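You operate a simulated robot arm through the tools that you are given. There is no shell and no other tool.

The job below is to be done with a simulated two-armed robot. You get a single attempt, and the scene is never put back.

JOB
Wipe up the spill on the light keypunch board with the cloth and put it back.
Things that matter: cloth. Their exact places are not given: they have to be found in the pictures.

The check looks at the end state, three seconds after you hand in, the way a careful person would. Anything else that was tipped, shoved, dropped, spilled or broken makes it a failure. Flat cloth is picked up by pressing the open fingertips on it (5 to 10 N) and closing them slowly along it; thin cloth reads only 2 to 8 mm in the jaws.

ROBOT AND FRAMES
Two 6-joint arms with two-finger parallel grippers on one trunk, on a base that moves. Base frame: it is fixed to the floor where the robot stands at the start and does not move with it; the origin is under the middle of the robot, x ahead of it, y to its left, z up. Lengths are in cm, angles in rad, forces in N, time in s.
The left shoulder is at the start at [6, 18.7, 97.2], the right one opposite. With the tool pointing down near the work surface each hand reaches from about 24 to 62 cm from the robot's upright axis, wherever it stands, measured 20 degrees to its own side. Payload 1.57 kg a hand.
The TCP of each hand is the grasp point between the finger pads, 3 cm short of the fingertips. In the tool frame z runs along the fingers and y along their closing line. The gripper opens to 11 cm. The fingers are 2.4 cm wide and 1.2 cm thick; the gripper's body (4.8 by 11.2 cm) begins 7.8 cm behind the TCP.
Orientation is that of the tool frame in the base frame, as a unit quaternion [x, y, z, w]. With the fingers straight down and closing along the base's y, the tool's x points along the base's -x, its y along +y and its z along -z.

CONTROLS
- The arms move only by the tool move_arm. It takes "left_motion", "right_motion" or both (then of equal length, played together; a hand with none holds still); each is a list of rows, each an object of numbers (a shift or turn left out is 0, a gripper value left out holds the last): "tx", "ty", "tz": the shift along the tool's x, y, z in m; "rx", "ry", "rz": the turn, a rotation vector about the tool's x, y, z in rad; "claw": the opening in per cent of the stroke, from 0 (shut) to 100 (fully open). In form: [{"tx": .., "ty": .., "tz": .., "rx": .., "ry": .., "rz": .., "claw": ..}, ...]. A call has 1 to 20 rows; each row is the pose to reach, as a shift and turn from the pose commanded when the call began, along the tool's axes at that moment. Rows are played at 5 a second. More than 5 cm and 0.15 rad between two rows, or a gripper value outside its range, and nothing of the call is played. A pose out of reach is approached as far as the arm can. The call stops where the force on the tool passes 40 N (or 10 N more than at its start, if that is more) or the arm is blocked; 0.2 s more then pass. Each finger travels about 15.3 cm/s and halts on what it meets, pressing with about 34 N; the grip force reading is that of the motor and also rises with nothing between the fingers. The clock runs only during rows and for 0.2 s after the last one: add rows that repeat a pose to give the fingers time. The reply holds the time, the measured pose of the TCP, the force on the tool along the base axes, the opening and the grip force, in the units named above and with some noise, with the torque about the TCP (base axes, N m) and any sound that the robot's microphone picked up.
- Cameras (640 x 400 px; columns grow to the right, rows downward): "scene" is now at [0.66, 0.64, 150.09]; the picture's right is [0.07, -1.00, 0.00], its down [-0.86, -0.06, -0.51] and it looks along [0.51, 0.04, -0.86] (base axes); focal length 254 px, centre (320, 200). "left" rides on the left gripper at [7, -1.6, -14.1] in its tool frame; the picture's right is [0.23, 0.97, 0.00], its down [-0.85, 0.20, -0.48] and it looks along [-0.47, 0.11, 0.88] (tool axes); focal length 222 px, centre (320, 200). "right" rides on the right gripper at [7, 1.6, -14.1] in its tool frame; the picture's right is [-0.23, 0.97, 0.00], its down [-0.86, -0.20, -0.48] and it looks along [-0.47, -0.11, 0.88] (tool axes); focal length 222 px, centre (320, 200).
- get_image(camera): a new picture of that camera. No time passes.
- raise_lower(by): slides the trunk up (or, below 0, down) by that many cm; the arms and the scene camera ride with it, the base frame stays. It gives what a move gives, with no picture.
- base_move(legs): drives the robot by 1 to 6 legs, each [ahead, left, turn to the left] in cm, cm and rad, along the robot's own axes; the way and the turn of a leg run together, so that a leg with both is an arc; at most 150 cm and 3.142 rad a leg. The arms and the cameras ride along, it lands a little off, and it stops where it bumps. It gives what a move gives.
- pan_tilt(pan, tilt): turns the head with the scene camera to pan (to the left, within 1.501 rad either way) and tilt (down, from -0.506 to 1.204), counted from straight ahead of the robot. It gives what a move gives.
- measure_at(camera, pixels): for up to 12 pixels [column, row] of the newest picture of that camera ("zoom" is the newest enlarged one), the place [x, y, z] in the base frame of the surface seen there, good to about 0.2 cm. No time passes.
- close_up(camera, box): a new picture of the part [left, top, right, bottom] of that camera's present view, enlarged. No time passes.
- hand_in(): hands the job in; it is judged then, once.

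Open the grippers and draw the arms clear of the work before you hand the job in, unless the task says otherwise.

The tools are called after "Emit:" as name(argument=value, ...) on one line, values as JSON. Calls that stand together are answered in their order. move_arm: Moves the arms, as the interface text tells. Its arguments: {"type":"object","properties":{"left_motion":{"type":"array","items":{"type":"object","properties":{"tx":{"type":"number"},"ty":{"type":"number"},"tz":{"type":"number"},"rx":{"type":"number"},"ry":{"type":"number"},"rz":{"type":"number"},"claw":{"type":"number"}}}},"right_motion":{"type":"array","items":{"type":"object","properties":{"tx":{"type":"number"},"ty":{"type":"number"},"tz":{"type":"number"},"rx":{"type":"number"},"ry":{"type":"number"},"rz":{"type":"number"},"claw":{"type":"number"}}}}},"required":[]} The other tools are called the same way: raise_lower (by) moves the trunk up or down; base_move (legs) drives the base; pan_tilt (pan, tilt) turns the head that bears the scene camera; get_image (camera) takes a picture; measure_at (camera, pixels) gives the place of the surface under pixels of a picture; close_up (camera, box) takes an enlarged picture of a part of a camera's view; hand_in () hands the job in.

At the start:

```text
time: 0.0
left_tcp_pos: [39.15, 22.33, 95.45]
left_orientation: [0.0, 1.0, 0.0, 0.0]
left_ft_force: [-0.4, 0.4, -0.1]
left_wrist_torque: [0.02, 0.01, 0.0]
left_gripper_width: 10.96
left_grip_force: 0.1
right_tcp_pos: [33.55, -6.82, 93.03]
right_orientation: [0.0, 1.0, 0.0, 0.0]
right_ft_force: [-0.3, -0.3, 0.6]
right_wrist_torque: [-0.01, 0.01, -0.01]
right_gripper_width: 11.02
right_grip_force: 0.0
trunk travel left (down, up): [-60.0, 39.0]
robot x, y, heading: [-0.09, 0.23, -0.003]
head pan, tilt (commanded): [0.07, 1.033]
```

scene: 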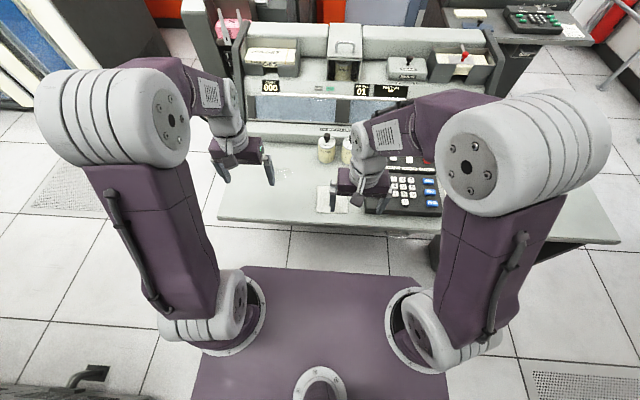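
right: 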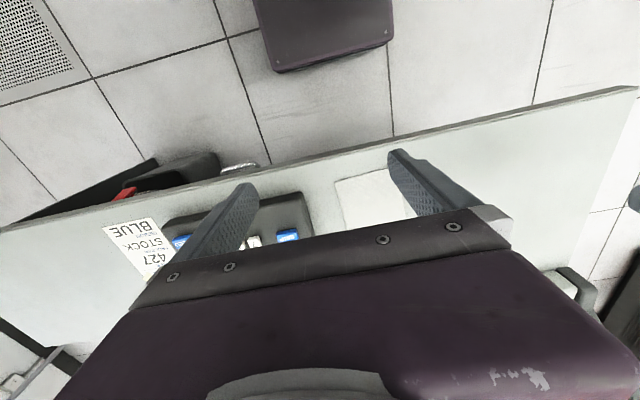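
left: 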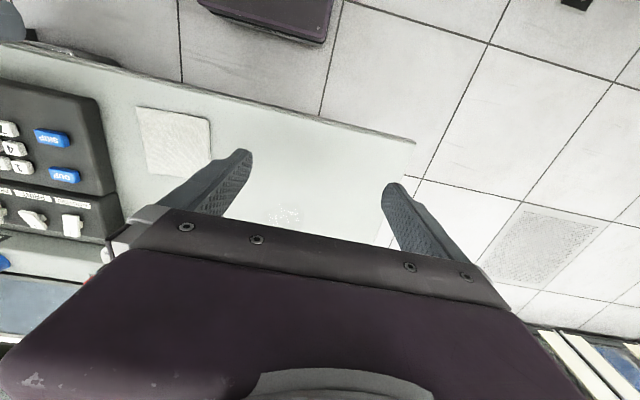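

The left picture shows a pale square cloth near (175,140) and a whitish speckled patch near (285,215), probably the spill. I take enlarged views to confirm both.

Emit:
close_up(camera="scene", box=[200, 120, 460, 260])

Emit:
close_up(camera="left", box=[80, 60, 440, 285])

Emit:
measure_at(camera="left", pixels=[[136, 107], [209, 119], [211, 165], [147, 176], [175, 140], [285, 215], [268, 215], [298, 212], [330, 160], [110, 100], [125, 200], [413, 141]])

```text
2.46 times, centred on (330, 190) of scene
```

zoom: 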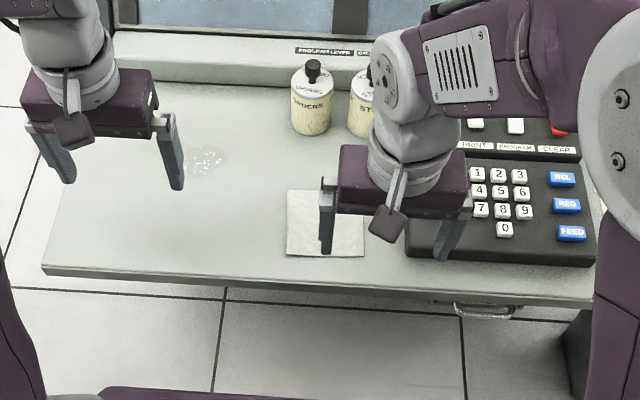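

```text
1.78 times, centred on (260, 172) of left
```

zoom: 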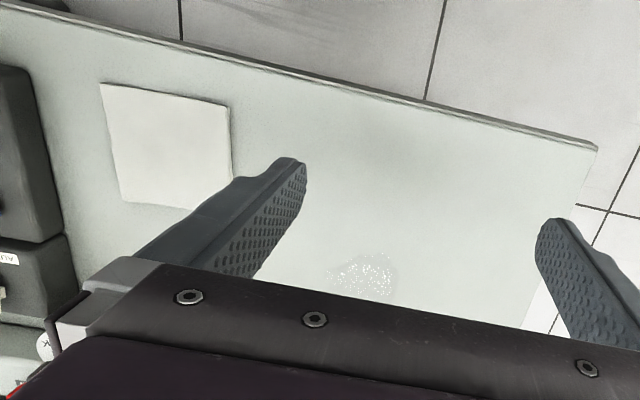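

```text
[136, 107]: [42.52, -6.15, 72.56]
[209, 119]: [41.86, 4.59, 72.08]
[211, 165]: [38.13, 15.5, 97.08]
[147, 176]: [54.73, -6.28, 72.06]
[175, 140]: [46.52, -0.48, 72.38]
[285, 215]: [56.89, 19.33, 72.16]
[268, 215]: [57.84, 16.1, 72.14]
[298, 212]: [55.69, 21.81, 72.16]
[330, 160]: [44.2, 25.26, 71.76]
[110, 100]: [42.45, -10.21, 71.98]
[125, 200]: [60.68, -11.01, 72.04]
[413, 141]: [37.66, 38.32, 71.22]
```

The cloth lies flat at about x 42–54, y −6 to 5, z 72, and the spill is around (57,19,72). I move the right hand up and out to the right, and the left hand ahead so its camera sees the spill clear of the gripper body.

Emit:
move_arm(right_motion=[{"tz": -0.02, "ty": -0.02}, {"tz": -0.04, "ty": -0.05}, {"tz": -0.06, "ty": -0.08}, {"tz": -0.08, "ty": -0.11}, {"tz": -0.08, "ty": -0.14}, {"tz": -0.08, "ty": -0.17}, {"tz": -0.08, "ty": -0.2}, {"tz": -0.08, "ty": -0.22}, {"tz": -0.08, "ty": -0.22}], left_motion=[{"tx": -0.02}, {"tx": -0.04}, {"tx": -0.06}, {"tx": -0.08}, {"tx": -0.1}, {"tx": -0.12}, {"tx": -0.13}, {"tx": -0.13}, {"tx": -0.13}])

```text
time: 2.0
left_tcp_pos: [52.2, 22.19, 95.34]
left_orientation: [0.001, 1.0, 0.0, 0.0]
left_ft_force: [0.4, 0.4, -0.2]
left_wrist_torque: [-0.01, 0.03, 0.02]
left_gripper_width: 11.03
left_grip_force: 0.0
right_tcp_pos: [33.8, -28.72, 101.03]
right_orientation: [0.0, 1.0, 0.0, -0.001]
right_ft_force: [-0.5, 0.3, -0.5]
right_wrist_torque: [-0.03, -0.02, 0.01]
right_gripper_width: 10.98
right_grip_force: 0.0
trunk travel left (down, up): [-60.0, 39.0]
robot x, y, heading: [0.37, -0.25, 0.007]
head pan, tilt (commanded): [0.07, 1.033]
```

Both hands have moved as commanded. I take new pictures from the left and scene cameras.

Emit:
get_image(camera="left")

Emit:
get_image(camera="scene")

Emit:
get_image(camera="right")

```text
taken
```

left: 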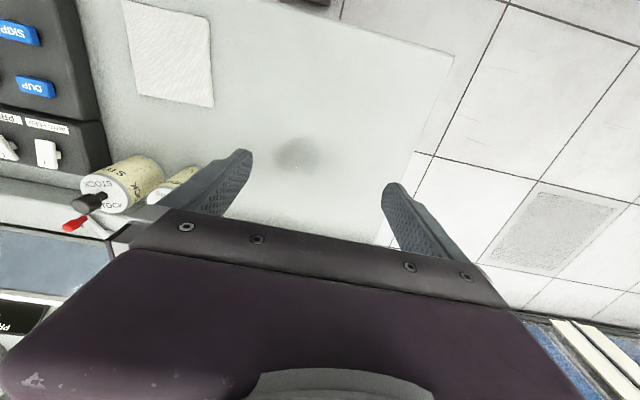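

```text
taken
```

scene: 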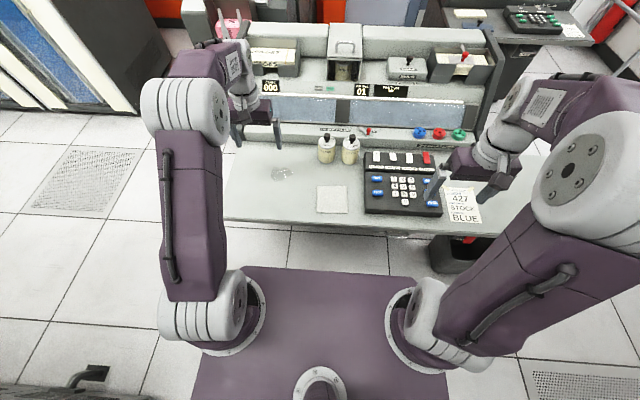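

```text
taken
```

right: 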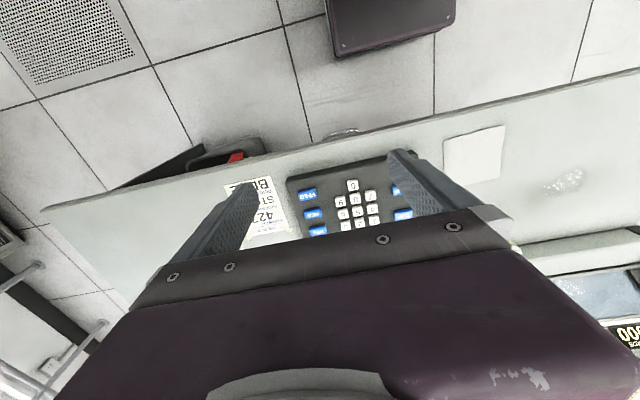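

The spill shows as a dark smear near (297,152) in the left view and as a glossy patch near (282,173) in the scene view. I enlarge these views and measure the cloth's corners, the spill's edges and the bottles.

Emit:
measure_at(camera="left", pixels=[[123, 2], [209, 22], [213, 107], [137, 92], [297, 152], [272, 152], [322, 155], [297, 134], [297, 174], [120, 180], [175, 180], [280, 200]])

Emit:
close_up(camera="left", box=[220, 100, 380, 200])

Emit:
close_up(camera="scene", box=[220, 120, 380, 220])

```text
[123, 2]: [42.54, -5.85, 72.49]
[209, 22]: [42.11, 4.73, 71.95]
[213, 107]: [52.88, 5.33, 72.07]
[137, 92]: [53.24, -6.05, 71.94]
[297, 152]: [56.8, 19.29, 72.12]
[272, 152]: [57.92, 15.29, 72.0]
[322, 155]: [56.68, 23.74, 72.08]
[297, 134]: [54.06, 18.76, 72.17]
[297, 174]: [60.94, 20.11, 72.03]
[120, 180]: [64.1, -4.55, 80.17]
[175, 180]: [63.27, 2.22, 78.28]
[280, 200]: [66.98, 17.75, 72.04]
```

```text
4.00 times, centred on (300, 150) of left
```

zoom: 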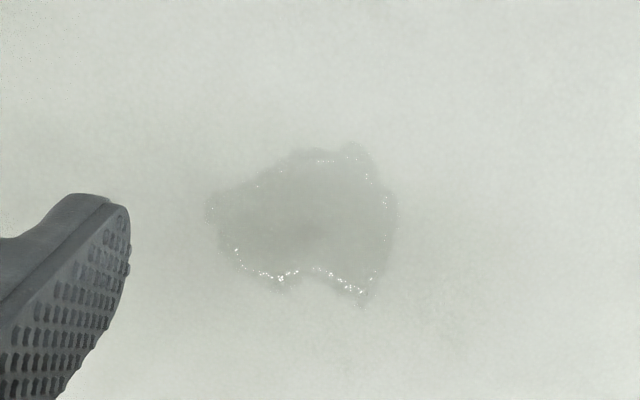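

```text
4.00 times, centred on (300, 170) of scene
```

zoom: 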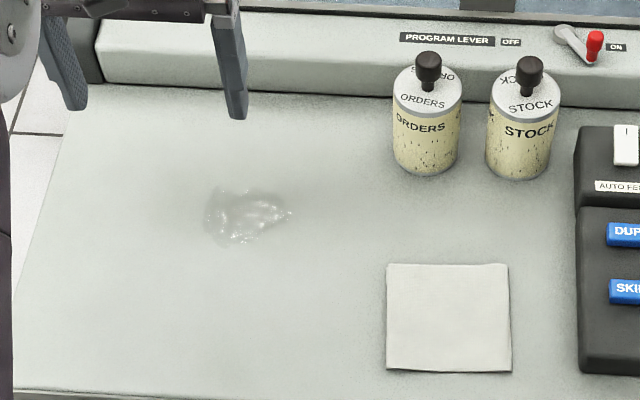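

The scene enlargement shows the cloth's corners near (387,264), (508,263), (512,371) and (386,371), and the spill spanning about (205–292, 187–247). I measure these and the bottles.

Emit:
measure_at(camera="zoom", pixels=[[389, 267], [506, 265], [509, 369], [388, 369], [448, 318], [205, 215], [292, 212], [243, 187], [230, 247], [425, 174], [517, 178], [250, 215]])

Emit:
close_up(camera="scene", box=[300, 170, 364, 220])

```text
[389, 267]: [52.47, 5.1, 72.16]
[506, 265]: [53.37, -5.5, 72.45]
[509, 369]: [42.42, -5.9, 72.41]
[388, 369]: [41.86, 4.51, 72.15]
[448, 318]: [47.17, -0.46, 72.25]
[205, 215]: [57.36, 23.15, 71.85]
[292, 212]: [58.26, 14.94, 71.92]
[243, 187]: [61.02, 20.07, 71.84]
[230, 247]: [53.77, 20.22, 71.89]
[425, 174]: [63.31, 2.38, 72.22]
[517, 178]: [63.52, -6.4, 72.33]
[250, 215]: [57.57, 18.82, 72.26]
```

```text
8.00 times, centred on (332, 195) of scene
```

zoom: 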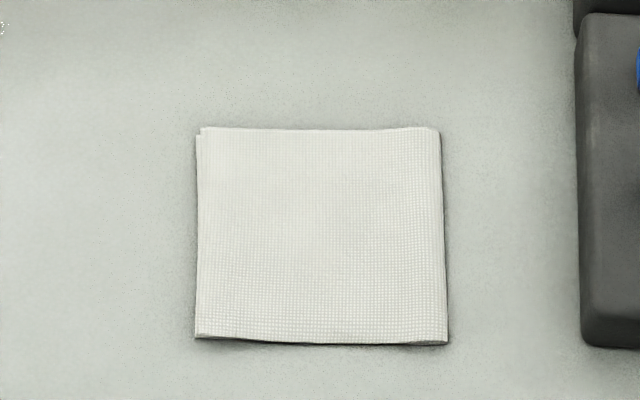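

The cloth looks like a folded square about 11 cm across, centred at (47.5,−0.5), with bottles about 10 cm behind it. Before thinking about driving nearer, I measure the robot's own front and the table's front edge to see how much room there is.

Emit:
measure_at(camera="scene", pixels=[[330, 270], [250, 270], [410, 280], [330, 233], [250, 220], [420, 235], [445, 260]])

Emit:
measure_at(camera="right", pixels=[[340, 55], [390, 20], [445, 20], [390, 45], [345, 132], [190, 165], [340, 10], [440, 105]])

```text
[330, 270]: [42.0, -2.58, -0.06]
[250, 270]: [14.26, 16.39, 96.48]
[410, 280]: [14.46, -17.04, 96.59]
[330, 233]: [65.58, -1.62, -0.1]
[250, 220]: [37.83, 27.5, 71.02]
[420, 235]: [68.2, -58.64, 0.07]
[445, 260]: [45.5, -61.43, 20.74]
```

```text
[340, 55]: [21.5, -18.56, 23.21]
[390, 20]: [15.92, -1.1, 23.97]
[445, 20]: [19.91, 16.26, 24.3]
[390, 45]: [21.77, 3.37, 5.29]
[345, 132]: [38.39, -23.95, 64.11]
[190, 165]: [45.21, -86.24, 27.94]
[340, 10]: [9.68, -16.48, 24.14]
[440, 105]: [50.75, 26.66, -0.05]
```

The robot's low base ends near x 22 and the trunk near x 14.5, while the table edge is at x 38, so there is room to drive ahead about 8 cm and bring the spill well within reach. First I pull the left hand back so it stays clear of the machine.

Emit:
move_arm(left_motion=[{"tx": 0.03}, {"tx": 0.06}, {"tx": 0.09}, {"tx": 0.12}, {"tx": 0.13}, {"tx": 0.13}])

Emit:
base_move(legs=[[8, -6, 0]])

```text
time: 3.4
left_tcp_pos: [39.45, 22.32, 95.38]
left_orientation: [0.0, 1.0, 0.0, 0.0]
left_ft_force: [-0.2, 0.1, 0.6]
left_wrist_torque: [0.02, -0.02, -0.03]
left_gripper_width: 11.01
left_grip_force: 0.2
right_tcp_pos: [33.83, -28.68, 101.12]
right_orientation: [0.0, 1.0, 0.0, 0.0]
right_ft_force: [0.5, 1.2, 0.2]
right_wrist_torque: [-0.01, 0.01, 0.01]
right_gripper_width: 10.99
right_grip_force: 0.1
trunk travel left (down, up): [-60.0, 39.0]
robot x, y, heading: [-0.06, -0.06, 0.003]
head pan, tilt (commanded): [0.07, 1.033]
```

```text
time: 4.5
left_tcp_pos: [47.4, 16.43, 95.32]
left_orientation: [-0.001, 1.0, -0.001, 0.001]
left_ft_force: [0.6, 0.6, 0.7]
left_wrist_torque: [0.0, -0.02, 0.02]
left_gripper_width: 11.01
left_grip_force: 0.1
right_tcp_pos: [41.96, -34.59, 101.04]
right_orientation: [0.0, 1.0, 0.0, 0.0]
right_ft_force: [0.7, 0.2, -0.5]
right_wrist_torque: [0.03, -0.01, 0.02]
right_gripper_width: 10.98
right_grip_force: 0.0
trunk travel left (down, up): [-60.0, 39.0]
robot x, y, heading: [7.95, -5.73, 0.002]
head pan, tilt (commanded): [0.07, 1.033]
```

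The robot stands at (7.95,−5.73) and the left hand is at (47.4,16.4,95.3). I move it over the cloth's centre, bring it down to about 10 cm above the board, and part-close the fingers to about 5 cm.

Emit:
move_arm(left_motion=[{"ty": -0.03, "claw": 80}, {"ty": -0.06, "claw": 60}, {"ty": -0.09, "claw": 46}, {"ty": -0.12}, {"ty": -0.15}, {"ty": -0.169}, {"ty": -0.169, "tz": 0.03}, {"ty": -0.169, "tz": 0.06}, {"ty": -0.169, "tz": 0.09}, {"ty": -0.169, "tz": 0.12}, {"ty": -0.169, "tz": 0.13}, {"ty": -0.169, "tz": 0.13}])

Emit:
get_image(camera="left")

Emit:
get_image(camera="scene")

```text
time: 7.2
left_tcp_pos: [47.34, -0.41, 82.39]
left_orientation: [-0.002, 1.0, 0.0, 0.0]
left_ft_force: [-0.1, 0.2, 0.2]
left_wrist_torque: [-0.01, -0.01, 0.01]
left_gripper_width: 5.07
left_grip_force: 0.0
right_tcp_pos: [41.98, -34.53, 101.09]
right_orientation: [-0.001, 1.0, -0.001, 0.0]
right_ft_force: [-0.3, 0.3, -0.4]
right_wrist_torque: [0.04, 0.02, 0.02]
right_gripper_width: 10.96
right_grip_force: 0.1
trunk travel left (down, up): [-60.0, 39.0]
robot x, y, heading: [7.83, -5.69, 0.003]
head pan, tilt (commanded): [0.07, 1.033]
```

```text
taken
```

left: 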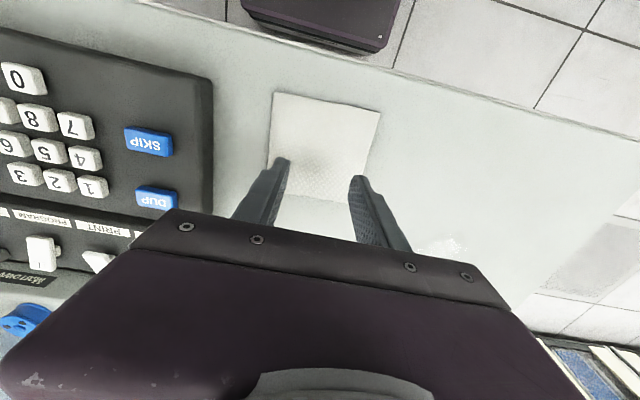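

```text
taken
```

scene: 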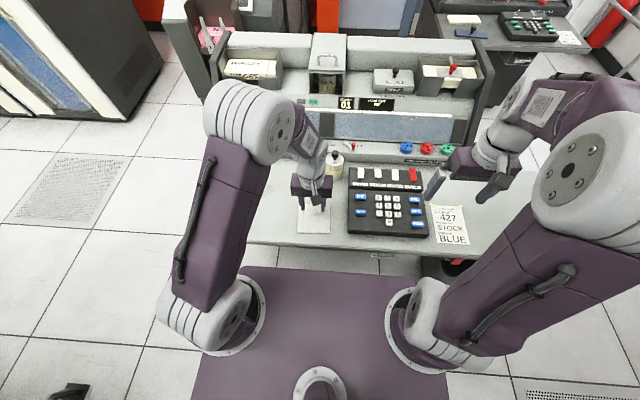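

The fingers straddle the cloth's middle, with tips about 7 cm above it. I go down to just above the cloth, slowing at the end.

Emit:
move_arm(left_motion=[{"tz": 0.02}, {"tz": 0.04}, {"tz": 0.055}, {"tz": 0.062}, {"tz": 0.066}, {"tz": 0.068}, {"tz": 0.068}])

Emit:
get_image(camera="left")

```text
time: 8.8
left_tcp_pos: [47.41, -0.67, 75.44]
left_orientation: [-0.001, 1.0, -0.001, 0.0]
left_ft_force: [-0.2, 0.3, 0.4]
left_wrist_torque: [0.0, 0.01, 0.02]
left_gripper_width: 5.06
left_grip_force: 0.0
right_tcp_pos: [41.9, -34.56, 101.09]
right_orientation: [-0.001, 1.0, 0.0, 0.001]
right_ft_force: [0.1, -0.3, 0.1]
right_wrist_torque: [0.02, -0.03, -0.02]
right_gripper_width: 11.0
right_grip_force: 0.0
trunk travel left (down, up): [-60.0, 39.0]
robot x, y, heading: [7.62, -6.1, -0.002]
head pan, tilt (commanded): [0.07, 1.033]
```

```text
taken
```

left: 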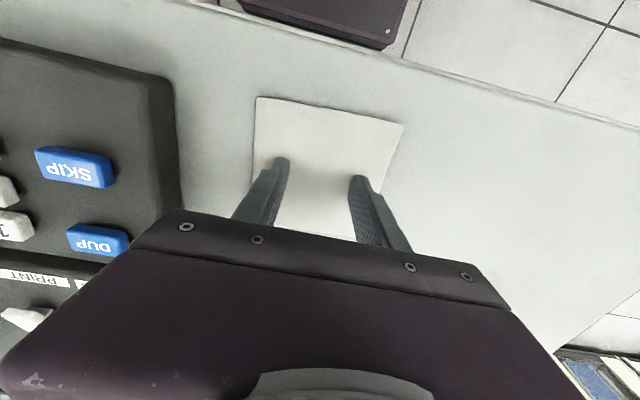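

The tips are at about z 72.4 with no force yet. I press down in 1 mm steps.

Emit:
move_arm(left_motion=[{"tz": 0.001}, {"tz": 0.002}, {"tz": 0.003}, {"tz": 0.003}])

```text
time: 9.8
left_tcp_pos: [47.34, -0.46, 75.25]
left_orientation: [-0.001, 1.0, 0.0, 0.0]
left_ft_force: [-0.3, -0.7, 3.5]
left_wrist_torque: [0.04, 0.0, 0.0]
left_gripper_width: 5.06
left_grip_force: 0.2
right_tcp_pos: [41.89, -34.58, 101.07]
right_orientation: [-0.001, 1.0, 0.0, 0.0]
right_ft_force: [-0.1, -0.2, 0.2]
right_wrist_torque: [-0.03, 0.0, 0.02]
right_gripper_width: 10.98
right_grip_force: 0.1
trunk travel left (down, up): [-60.0, 39.0]
robot x, y, heading: [8.13, -5.92, 0.002]
head pan, tilt (commanded): [0.07, 1.033]
```

Contact reads 3.5 N upward. I press 1 mm more to get into the 5–10 N range.

Emit:
move_arm(left_motion=[{"tz": 0.0005}, {"tz": 0.001}, {"tz": 0.001}])

```text
time: 10.6
left_tcp_pos: [47.29, -0.41, 75.21]
left_orientation: [-0.001, 1.0, 0.0, 0.002]
left_ft_force: [-0.6, -2.3, 8.8]
left_wrist_torque: [0.08, 0.01, 0.03]
left_gripper_width: 5.02
left_grip_force: 0.0
right_tcp_pos: [41.86, -34.52, 101.04]
right_orientation: [-0.001, 1.0, 0.0, 0.0]
right_ft_force: [-0.4, -0.3, 0.0]
right_wrist_torque: [-0.02, -0.02, 0.0]
right_gripper_width: 11.0
right_grip_force: 0.1
trunk travel left (down, up): [-60.0, 39.0]
robot x, y, heading: [7.91, -5.72, 0.002]
head pan, tilt (commanded): [0.07, 1.033]
```

The press is 8.8 N, inside the range. I now close the fingers slowly along the cloth while holding this pose.

Emit:
move_arm(left_motion=[{"claw": 43.5}, {"claw": 41}, {"claw": 38.5}, {"claw": 36}, {"claw": 33.5}, {"claw": 31}, {"claw": 28.5}, {"claw": 26}, {"claw": 23.5}, {"claw": 21}, {"claw": 18.5}, {"claw": 16}, {"claw": 13.5}, {"claw": 11}, {"claw": 8.5}, {"claw": 6}, {"claw": 4}, {"claw": 2}, {"claw": 0}, {"claw": 0}])

Emit:
get_image(camera="left")

Emit:
close_up(camera="scene", box=[260, 170, 380, 245])

```text
time: 14.8
left_tcp_pos: [47.41, -0.42, 75.19]
left_orientation: [-0.001, 1.0, 0.001, 0.001]
left_ft_force: [0.1, -1.2, 10.4]
left_wrist_torque: [0.03, -0.01, 0.0]
left_gripper_width: 0.45
left_grip_force: 24.9
right_tcp_pos: [41.79, -34.58, 101.11]
right_orientation: [0.0, 1.0, 0.0, 0.001]
right_ft_force: [0.4, -0.1, -0.1]
right_wrist_torque: [-0.02, 0.06, 0.0]
right_gripper_width: 10.98
right_grip_force: 0.1
trunk travel left (down, up): [-60.0, 39.0]
robot x, y, heading: [8.16, -6.16, 0.002]
head pan, tilt (commanded): [0.07, 1.033]
```

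```text
taken
```

left: 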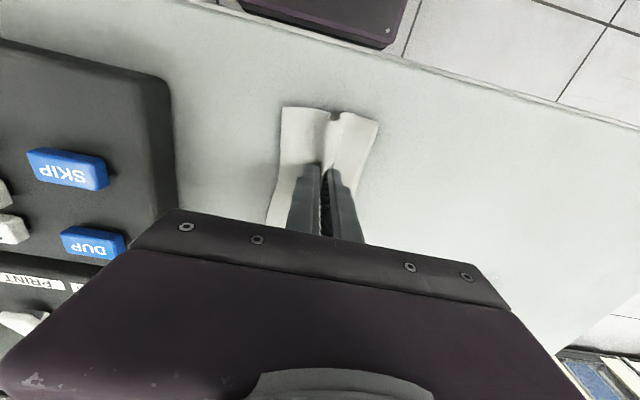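

```text
5.33 times, centred on (320, 208) of scene
```

zoom: 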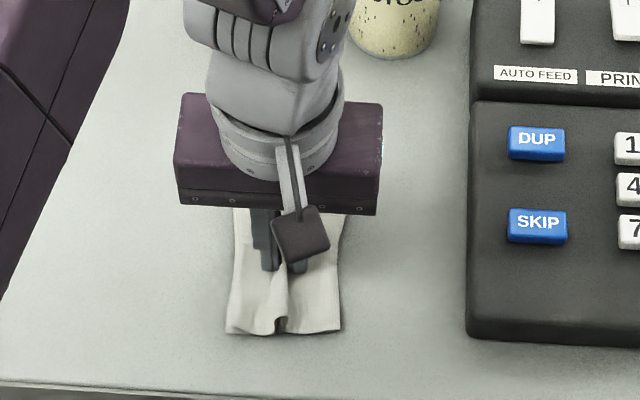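

The jaws read 0.45 cm with the cloth bunched between the fingers. I lift slowly by 5 cm and check that it comes along.

Emit:
move_arm(left_motion=[{"tz": -0.005}, {"tz": -0.01}, {"tz": -0.02}, {"tz": -0.03}, {"tz": -0.04}, {"tz": -0.05}, {"tz": -0.05}])

Emit:
get_image(camera="left")

Emit:
close_up(camera="scene", box=[260, 170, 380, 245])

```text
time: 16.4
left_tcp_pos: [47.43, -0.52, 80.2]
left_orientation: [-0.001, 1.0, -0.001, -0.001]
left_ft_force: [-1.5, -0.3, 0.6]
left_wrist_torque: [0.01, 0.02, -0.01]
left_gripper_width: 0.48
left_grip_force: 24.7
right_tcp_pos: [41.97, -34.67, 101.03]
right_orientation: [0.0, 1.0, -0.001, 0.001]
right_ft_force: [-0.2, -0.8, 0.4]
right_wrist_torque: [-0.01, -0.01, 0.01]
right_gripper_width: 11.0
right_grip_force: 0.1
trunk travel left (down, up): [-60.0, 39.0]
robot x, y, heading: [7.66, -5.63, 0.002]
head pan, tilt (commanded): [0.07, 1.033]
```

```text
taken
```

left: 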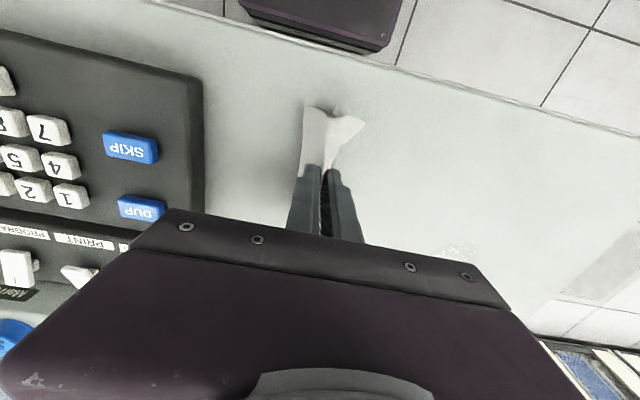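

```text
5.33 times, centred on (320, 208) of scene
```

zoom: 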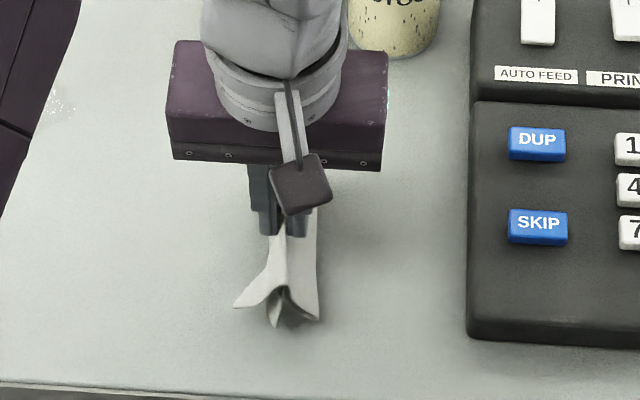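

The cloth is held and hangs from the fingers. I raise 2 cm more, move left along y and then ahead to hover over the spill's right edge at about (57.4,15).

Emit:
move_arm(left_motion=[{"tz": -0.02}, {"tz": -0.02, "ty": 0.03}, {"tz": -0.02, "ty": 0.06}, {"tz": -0.02, "ty": 0.09}, {"tz": -0.02, "ty": 0.12}, {"tz": -0.02, "ty": 0.15}, {"tz": -0.02, "ty": 0.155, "tx": -0.03}, {"tz": -0.02, "ty": 0.155, "tx": -0.06}, {"tz": -0.02, "ty": 0.155, "tx": -0.09}, {"tz": -0.02, "ty": 0.155, "tx": -0.1}, {"tz": -0.02, "ty": 0.155, "tx": -0.1}])

Emit:
get_image(camera="left")

Emit:
close_up(camera="scene", box=[230, 120, 390, 220])

```text
time: 18.8
left_tcp_pos: [57.23, 15.04, 82.1]
left_orientation: [-0.001, 1.0, 0.001, 0.0]
left_ft_force: [0.7, -0.2, 0.5]
left_wrist_torque: [0.03, 0.0, 0.01]
left_gripper_width: 0.45
left_grip_force: 24.4
right_tcp_pos: [41.93, -34.62, 101.09]
right_orientation: [-0.001, 1.0, 0.0, 0.0]
right_ft_force: [0.1, 0.2, 0.0]
right_wrist_torque: [-0.01, -0.01, 0.03]
right_gripper_width: 11.01
right_grip_force: 0.1
trunk travel left (down, up): [-60.0, 39.0]
robot x, y, heading: [8.17, -5.67, -0.001]
head pan, tilt (commanded): [0.07, 1.033]
```

```text
taken
```

left: 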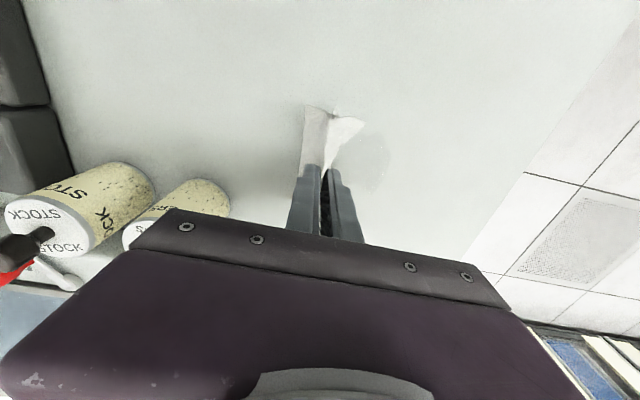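

```text
4.00 times, centred on (310, 170) of scene
```

zoom: 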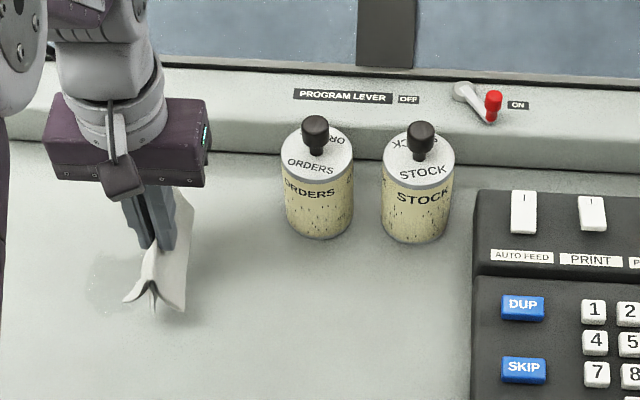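

The cloth hangs clear of the bottles, at the right edge of the spill. I lower it until the fingertips are just above the board.

Emit:
move_arm(left_motion=[{"tz": 0.02}, {"tz": 0.035}, {"tz": 0.05}, {"tz": 0.058}, {"tz": 0.062}, {"tz": 0.064}, {"tz": 0.064}])

```text
time: 20.4
left_tcp_pos: [57.46, 14.93, 75.73]
left_orientation: [-0.001, 1.0, 0.0, 0.0]
left_ft_force: [-0.7, 0.2, 7.3]
left_wrist_torque: [-0.02, 0.04, 0.0]
left_gripper_width: 0.45
left_grip_force: 24.7
right_tcp_pos: [41.89, -34.63, 101.07]
right_orientation: [-0.001, 1.0, 0.0, 0.0]
right_ft_force: [-0.2, -0.3, 0.1]
right_wrist_torque: [-0.04, 0.01, 0.01]
right_gripper_width: 11.0
right_grip_force: 0.1
trunk travel left (down, up): [-60.0, 39.0]
robot x, y, heading: [8.32, -6.22, 0.002]
head pan, tilt (commanded): [0.07, 1.033]
```

The cloth already presses at 7.3 N at this height. I stroke left across the spill at this level, from y 15 to 24, and back.

Emit:
move_arm(left_motion=[{"ty": 0.01}, {"ty": 0.02}, {"ty": 0.03}, {"ty": 0.04}, {"ty": 0.05}, {"ty": 0.06}, {"ty": 0.07}, {"ty": 0.08}, {"ty": 0.09}, {"ty": 0.09}])

Emit:
get_image(camera="left")

Emit:
close_up(camera="scene", box=[200, 120, 360, 220])

```text
time: 22.6
left_tcp_pos: [57.25, 24.01, 75.76]
left_orientation: [-0.001, 1.0, 0.001, -0.001]
left_ft_force: [0.8, -1.6, 3.2]
left_wrist_torque: [-0.09, 0.0, 0.0]
left_gripper_width: 0.47
left_grip_force: 25.5
right_tcp_pos: [41.92, -34.59, 100.99]
right_orientation: [-0.001, 1.0, 0.0, 0.0]
right_ft_force: [0.8, -0.7, 0.1]
right_wrist_torque: [0.01, 0.02, -0.01]
right_gripper_width: 11.02
right_grip_force: 0.0
trunk travel left (down, up): [-60.0, 39.0]
robot x, y, heading: [8.08, -6.29, 0.002]
head pan, tilt (commanded): [0.07, 1.033]
```

```text
taken
```

left: 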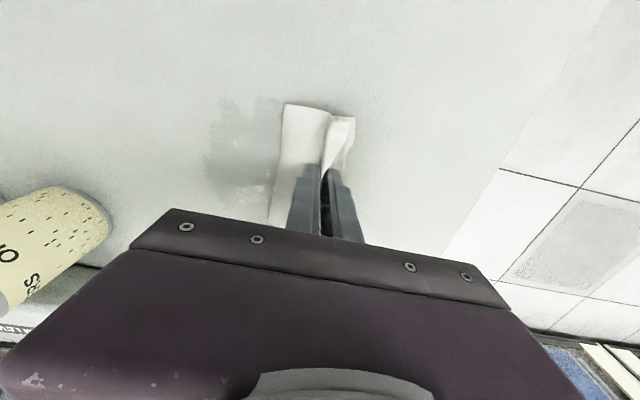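

```text
4.00 times, centred on (280, 170) of scene
```

zoom: 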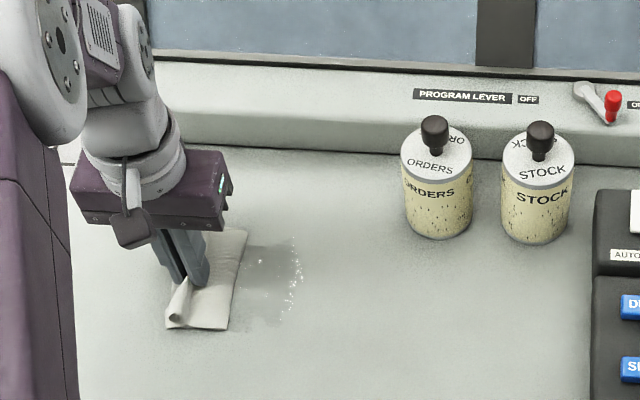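

The near-left part has been passed over, but glints remain near (295,265) in the enlargement and a dim patch lies right of the cloth. I press 2 mm deeper and stroke back right to about y 12.

Emit:
move_arm(left_motion=[{"tz": 0.002}, {"tz": 0.002, "ty": -0.01}, {"tz": 0.002, "ty": -0.02}, {"tz": 0.002, "ty": -0.03}, {"tz": 0.002, "ty": -0.04}, {"tz": 0.002, "ty": -0.05}, {"tz": 0.002, "ty": -0.06}, {"tz": 0.002, "ty": -0.07}, {"tz": 0.002, "ty": -0.08}, {"tz": 0.002, "ty": -0.09}, {"tz": 0.002, "ty": -0.1}, {"tz": 0.002, "ty": -0.11}, {"tz": 0.002, "ty": -0.12}, {"tz": 0.002, "ty": -0.12}])

Emit:
get_image(camera="left")

Emit:
close_up(camera="scene", box=[200, 120, 360, 220])

```text
time: 25.6
left_tcp_pos: [57.41, 12.07, 75.64]
left_orientation: [-0.001, 1.0, 0.0, 0.0]
left_ft_force: [-0.2, -0.1, 1.5]
left_wrist_torque: [0.02, -0.01, -0.05]
left_gripper_width: 0.45
left_grip_force: 24.8
right_tcp_pos: [41.84, -34.53, 101.18]
right_orientation: [-0.001, 1.0, 0.001, 0.0]
right_ft_force: [0.7, -1.1, -0.4]
right_wrist_torque: [-0.02, 0.01, -0.02]
right_gripper_width: 11.01
right_grip_force: 0.0
trunk travel left (down, up): [-60.0, 39.0]
robot x, y, heading: [8.04, -5.71, 0.0]
head pan, tilt (commanded): [0.07, 1.033]
```

```text
taken
```

left: 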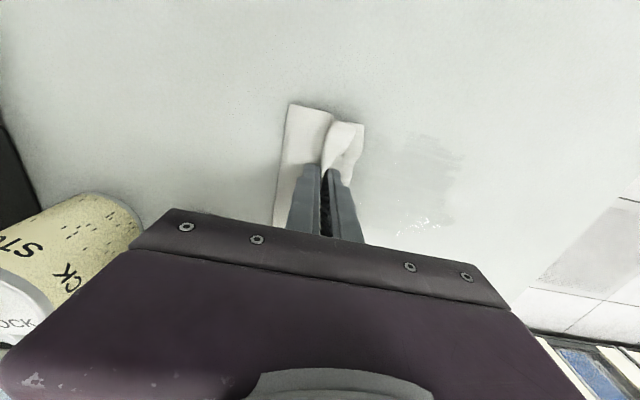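

```text
4.00 times, centred on (280, 170) of scene
```

zoom: 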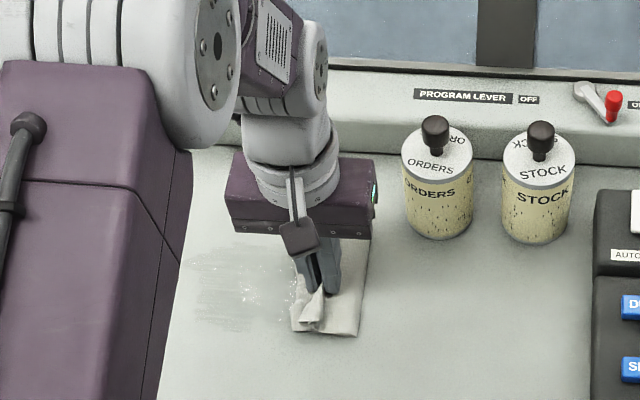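

The spill is fainter and streaky, with glints left near (415,225) in the left view and (260,295) in the enlargement. I measure what remains.

Emit:
measure_at(camera="left", pixels=[[400, 135], [465, 155], [455, 215], [415, 225], [385, 190], [430, 175], [350, 125]])

Emit:
close_up(camera="left", box=[340, 100, 500, 200])

```text
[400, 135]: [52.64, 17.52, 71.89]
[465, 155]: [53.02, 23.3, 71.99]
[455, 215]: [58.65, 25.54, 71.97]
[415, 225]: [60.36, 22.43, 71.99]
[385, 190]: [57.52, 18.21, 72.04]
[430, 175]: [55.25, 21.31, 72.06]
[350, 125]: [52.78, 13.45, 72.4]
```

```text
4.00 times, centred on (420, 150) of left
```

zoom: 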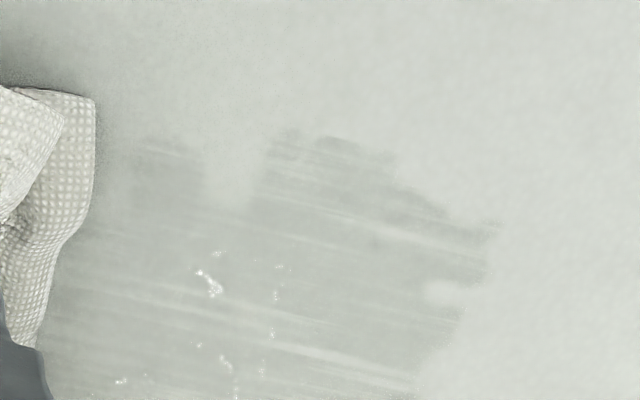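

A streaked film remains over about x 52–61, y 16–25. I press about 3 mm deeper to get a firmer wipe and stroke left again, then check the force.

Emit:
move_arm(left_motion=[{"tz": 0.001}, {"tz": 0.002}, {"tz": 0.003}, {"tz": 0.003, "ty": 0.01}, {"tz": 0.003, "ty": 0.02}, {"tz": 0.003, "ty": 0.03}])

```text
time: 26.9
left_tcp_pos: [57.27, 14.94, 75.21]
left_orientation: [0.0, 1.0, 0.001, 0.002]
left_ft_force: [0.7, -6.0, 17.9]
left_wrist_torque: [-0.26, -0.05, 0.03]
left_gripper_width: 0.48
left_grip_force: 24.9
right_tcp_pos: [41.76, -34.67, 101.17]
right_orientation: [-0.001, 1.0, 0.001, 0.0]
right_ft_force: [0.6, -0.1, 1.0]
right_wrist_torque: [-0.01, -0.03, 0.02]
right_gripper_width: 11.02
right_grip_force: 0.0
trunk travel left (down, up): [-60.0, 39.0]
robot x, y, heading: [7.99, -5.94, -0.002]
head pan, tilt (commanded): [0.07, 1.033]
```

Force is now 17.9 N, a bit firm. I ease up 1 mm and stroke left to y≈26, shift back toward the robot by 2.5 cm and begin the return.

Emit:
move_arm(left_motion=[{"tz": -0.001, "ty": 0.01}, {"tz": -0.001, "ty": 0.02}, {"tz": -0.001, "ty": 0.03}, {"tz": -0.001, "ty": 0.04}, {"tz": -0.001, "ty": 0.05}, {"tz": -0.001, "ty": 0.06}, {"tz": -0.001, "ty": 0.07}, {"tz": -0.001, "ty": 0.08}, {"tz": -0.001, "ty": 0.09}, {"tz": -0.001, "ty": 0.1}, {"tz": -0.001, "ty": 0.11}, {"tz": -0.001, "ty": 0.11, "tx": 0.01}, {"tz": -0.001, "ty": 0.11, "tx": 0.025}, {"tz": -0.001, "ty": 0.1, "tx": 0.025}, {"tz": -0.001, "ty": 0.085, "tx": 0.025}, {"tz": -0.001, "ty": 0.07, "tx": 0.025}, {"tz": -0.001, "ty": 0.055, "tx": 0.025}, {"tz": -0.001, "ty": 0.04, "tx": 0.025}, {"tz": -0.001, "ty": 0.025, "tx": 0.025}, {"tz": -0.001, "ty": 0.01, "tx": 0.025}])

Emit:
get_image(camera="left")

Emit:
close_up(camera="scene", box=[200, 120, 360, 220])

```text
time: 31.1
left_tcp_pos: [54.89, 16.04, 75.56]
left_orientation: [-0.001, 1.0, 0.001, 0.001]
left_ft_force: [0.1, 1.3, 3.4]
left_wrist_torque: [0.04, 0.01, 0.04]
left_gripper_width: 0.45
left_grip_force: 25.2
right_tcp_pos: [41.99, -34.64, 101.16]
right_orientation: [0.0, 1.0, 0.0, 0.0]
right_ft_force: [-0.5, 0.2, -0.3]
right_wrist_torque: [0.01, 0.0, -0.01]
right_gripper_width: 10.99
right_grip_force: 0.0
trunk travel left (down, up): [-60.0, 39.0]
robot x, y, heading: [7.81, -6.19, 0.0]
head pan, tilt (commanded): [0.07, 1.033]
```

```text
taken
```

left: 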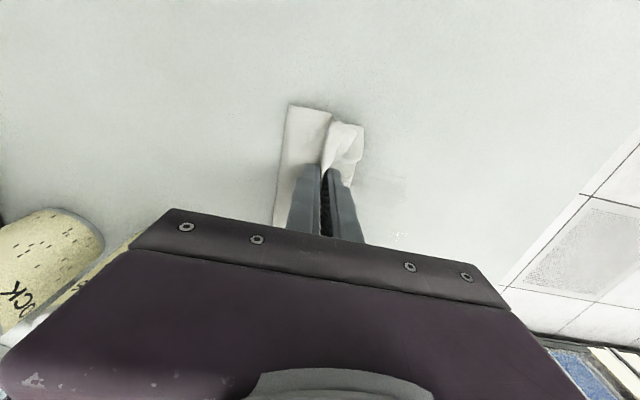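

```text
4.00 times, centred on (280, 170) of scene
```

zoom: 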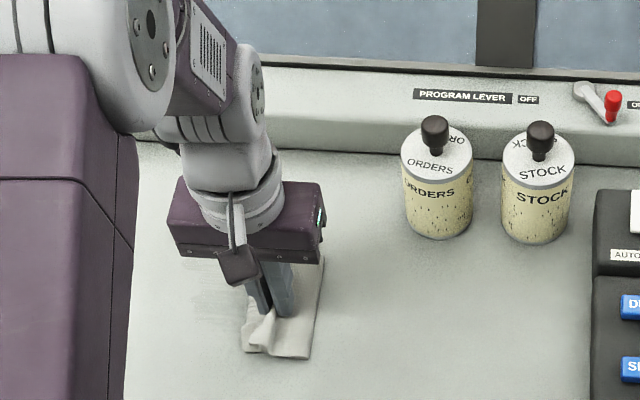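

Most of the film is gone; only a faint patch near (385,180) and glints near (400,238) in the left view remain, at larger x. I continue with passes further ahead, at x≈60 and then x≈57.

Emit:
move_arm(left_motion=[{"tz": 0.001, "tx": -0.015}, {"tz": 0.001, "tx": -0.03}, {"tz": 0.001, "tx": -0.045}, {"tz": 0.001, "tx": -0.055}, {"tz": 0.001, "tx": -0.055, "ty": 0.01}, {"tz": 0.001, "tx": -0.055, "ty": 0.02}, {"tz": 0.001, "tx": -0.055, "ty": 0.03}, {"tz": 0.001, "tx": -0.055, "ty": 0.04}, {"tz": 0.001, "tx": -0.055, "ty": 0.05}, {"tz": 0.001, "tx": -0.055, "ty": 0.06}, {"tz": 0.001, "tx": -0.055, "ty": 0.07}, {"tz": 0.001, "tx": -0.055, "ty": 0.08}, {"tz": 0.001, "tx": -0.055, "ty": 0.09}, {"tz": 0.001, "tx": -0.055, "ty": 0.1}, {"tz": 0.001, "tx": -0.055, "ty": 0.1}])

Emit:
get_image(camera="left")

Emit:
close_up(camera="scene", box=[200, 120, 360, 220])

```text
time: 34.4
left_tcp_pos: [60.22, 26.11, 75.33]
left_orientation: [-0.001, 1.0, 0.001, 0.002]
left_ft_force: [-0.6, -4.5, 13.3]
left_wrist_torque: [-0.16, -0.05, -0.01]
left_gripper_width: 0.46
left_grip_force: 25.4
right_tcp_pos: [41.77, -34.62, 101.12]
right_orientation: [-0.001, 1.0, 0.001, 0.0]
right_ft_force: [-0.6, 0.7, 0.4]
right_wrist_torque: [0.02, -0.01, -0.03]
right_gripper_width: 11.0
right_grip_force: 0.0
trunk travel left (down, up): [-60.0, 39.0]
robot x, y, heading: [7.9, -6.06, 0.004]
head pan, tilt (commanded): [0.07, 1.033]
```

```text
taken
```

left: 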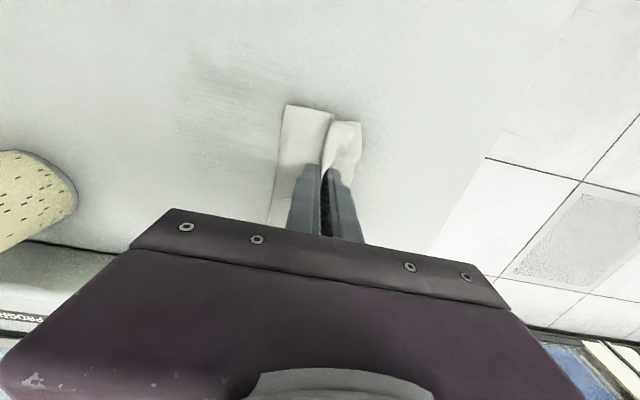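

```text
4.00 times, centred on (280, 170) of scene
```

zoom: 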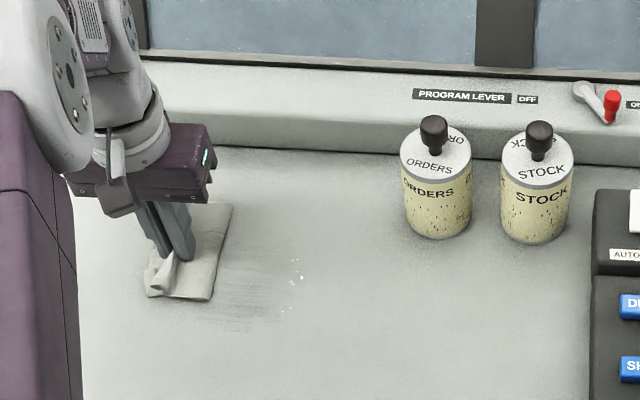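

Thin streaks remain around (180–290, 55–150) in the left view and a few glints near (295,275) in the enlargement. I zoom in and measure them.

Emit:
measure_at(camera="left", pixels=[[185, 60], [185, 155], [240, 45], [270, 90], [200, 110], [240, 150], [178, 130]])

Emit:
close_up(camera="left", box=[140, 30, 300, 130])

Emit:
close_up(camera="scene", box=[240, 165, 304, 205])

```text
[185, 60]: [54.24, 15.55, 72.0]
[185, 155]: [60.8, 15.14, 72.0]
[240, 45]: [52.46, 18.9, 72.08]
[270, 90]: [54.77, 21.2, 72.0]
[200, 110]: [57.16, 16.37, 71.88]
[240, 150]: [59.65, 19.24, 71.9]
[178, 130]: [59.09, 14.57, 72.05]
```

```text
4.00 times, centred on (220, 80) of left
```

zoom: 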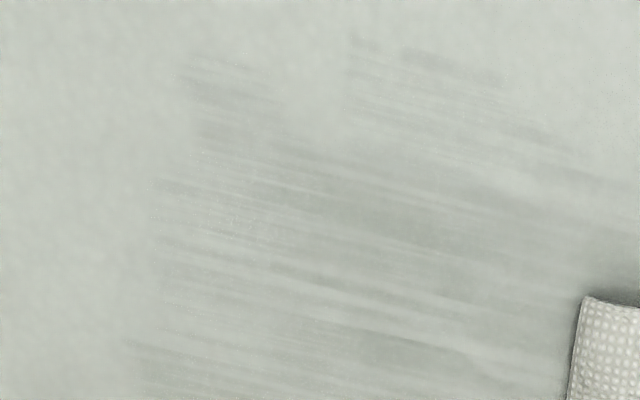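

```text
10.00 times, centred on (272, 185) of scene
```

zoom: 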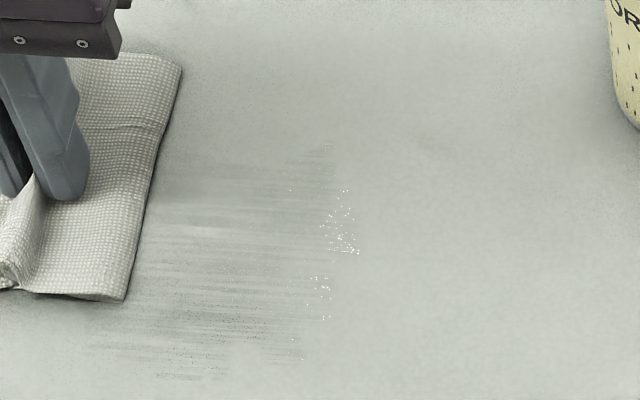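

A thin film with scratches still spans about x 52–61, y 15–22. I stroke right along x≈60 slightly deeper, then step back to x≈57.

Emit:
move_arm(left_motion=[{"tz": 0.0015}, {"tz": 0.0015, "ty": -0.01}, {"tz": 0.0015, "ty": -0.02}, {"tz": 0.0015, "ty": -0.03}, {"tz": 0.0015, "ty": -0.04}, {"tz": 0.0015, "ty": -0.05}, {"tz": 0.0015, "ty": -0.06}, {"tz": 0.0015, "ty": -0.07}, {"tz": 0.0015, "ty": -0.08}, {"tz": 0.0015, "ty": -0.09}, {"tz": 0.0015, "ty": -0.1}, {"tz": 0.0015, "ty": -0.11}, {"tz": 0.0015, "ty": -0.12}, {"tz": 0.0015, "ty": -0.13}, {"tz": 0.0015, "ty": -0.13, "tx": 0.015}, {"tz": 0.0015, "ty": -0.13, "tx": 0.03}])

Emit:
get_image(camera="left")

Emit:
close_up(camera="scene", box=[230, 150, 310, 200])

```text
time: 36.8
left_tcp_pos: [60.19, 15.88, 75.36]
left_orientation: [-0.001, 1.0, 0.001, 0.003]
left_ft_force: [-6.7, 4.1, 22.7]
left_wrist_torque: [0.08, 0.18, -0.04]
left_gripper_width: 0.45
left_grip_force: 25.5
right_tcp_pos: [41.58, -34.68, 101.16]
right_orientation: [-0.001, 1.0, 0.0, 0.002]
right_ft_force: [-0.2, -0.4, 0.7]
right_wrist_torque: [0.01, 0.02, -0.02]
right_gripper_width: 11.0
right_grip_force: 0.1
trunk travel left (down, up): [-60.0, 39.0]
robot x, y, heading: [7.84, -5.62, 0.002]
head pan, tilt (commanded): [0.07, 1.033]
stopped in row 12 (left hand): the force on the tool passed its limit at 40 N (the readings are from after the stop); the commanded pose is now the measured one
```

```text
taken
```

left: 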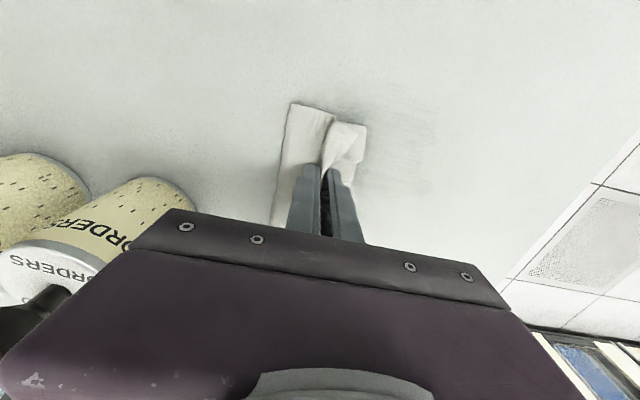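

```text
8.00 times, centred on (270, 175) of scene
```

zoom: 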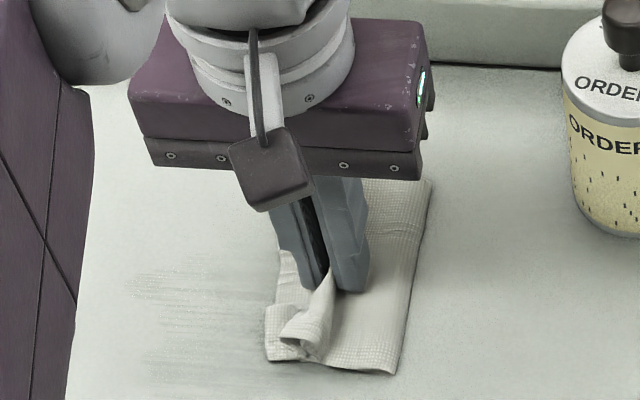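

The stroke stopped at y≈15.9 from pressing too hard (over 40 N); nothing else is touched, and the bottle is clear in the picture. I ease off 2 mm, step back to x≈57 and stroke left again more lightly.

Emit:
move_arm(left_motion=[{"tz": -0.002}, {"tz": -0.002, "ty": -0.01}, {"tz": -0.002, "ty": -0.02}, {"tz": -0.002, "ty": -0.02, "tx": 0.015}, {"tz": -0.002, "ty": -0.02, "tx": 0.03}, {"tz": -0.001, "ty": -0.02, "tx": 0.03}])

```text
time: 38.2
left_tcp_pos: [57.51, 13.8, 75.22]
left_orientation: [-0.002, 1.0, 0.002, 0.004]
left_ft_force: [4.6, -1.6, 18.8]
left_wrist_torque: [-0.03, -0.15, 0.01]
left_gripper_width: 0.46
left_grip_force: 25.8
right_tcp_pos: [41.8, -34.63, 101.06]
right_orientation: [0.0, 1.0, 0.0, 0.001]
right_ft_force: [0.3, 0.7, 0.2]
right_wrist_torque: [0.0, -0.03, 0.01]
right_gripper_width: 11.01
right_grip_force: 0.0
trunk travel left (down, up): [-60.0, 39.0]
robot x, y, heading: [8.52, -5.74, 0.0]
head pan, tilt (commanded): [0.07, 1.033]
```

The force is 18.8 N; I ease 1 mm and stroke left along x≈57.5 to y≈25, then step back to x≈54.5.

Emit:
move_arm(left_motion=[{"tz": -0.001}, {"tz": -0.001, "ty": 0.01}, {"tz": -0.001, "ty": 0.02}, {"tz": -0.001, "ty": 0.03}, {"tz": -0.001, "ty": 0.04}, {"tz": -0.001, "ty": 0.05}, {"tz": -0.001, "ty": 0.06}, {"tz": -0.001, "ty": 0.07}, {"tz": -0.001, "ty": 0.08}, {"tz": -0.001, "ty": 0.09}, {"tz": -0.001, "ty": 0.1}, {"tz": -0.001, "ty": 0.11}, {"tz": -0.001, "ty": 0.12}, {"tz": -0.001, "ty": 0.12}])

Emit:
get_image(camera="left")

Emit:
close_up(camera="scene", box=[230, 150, 310, 200])

```text
time: 41.2
left_tcp_pos: [57.27, 25.94, 75.4]
left_orientation: [-0.001, 1.0, 0.001, 0.001]
left_ft_force: [-0.2, -1.0, 6.8]
left_wrist_torque: [-0.07, -0.02, 0.0]
left_gripper_width: 0.46
left_grip_force: 25.3
right_tcp_pos: [41.93, -34.67, 101.11]
right_orientation: [-0.002, 1.0, 0.0, -0.001]
right_ft_force: [-0.8, -0.3, -0.3]
right_wrist_torque: [0.04, 0.02, 0.01]
right_gripper_width: 11.0
right_grip_force: 0.1
trunk travel left (down, up): [-60.0, 39.0]
robot x, y, heading: [7.93, -5.85, -0.002]
head pan, tilt (commanded): [0.07, 1.033]
```

```text
taken
```

left: 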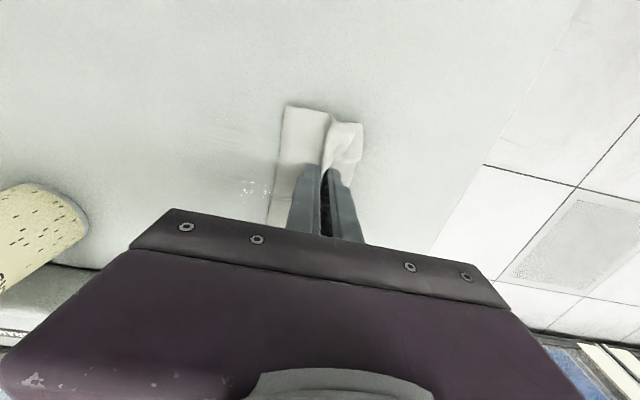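

```text
8.00 times, centred on (270, 175) of scene
```

zoom: 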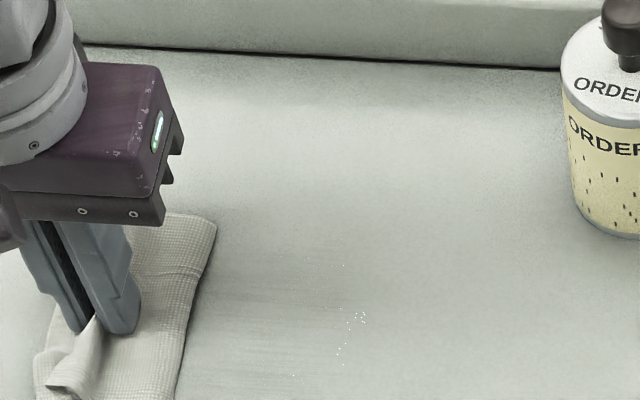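

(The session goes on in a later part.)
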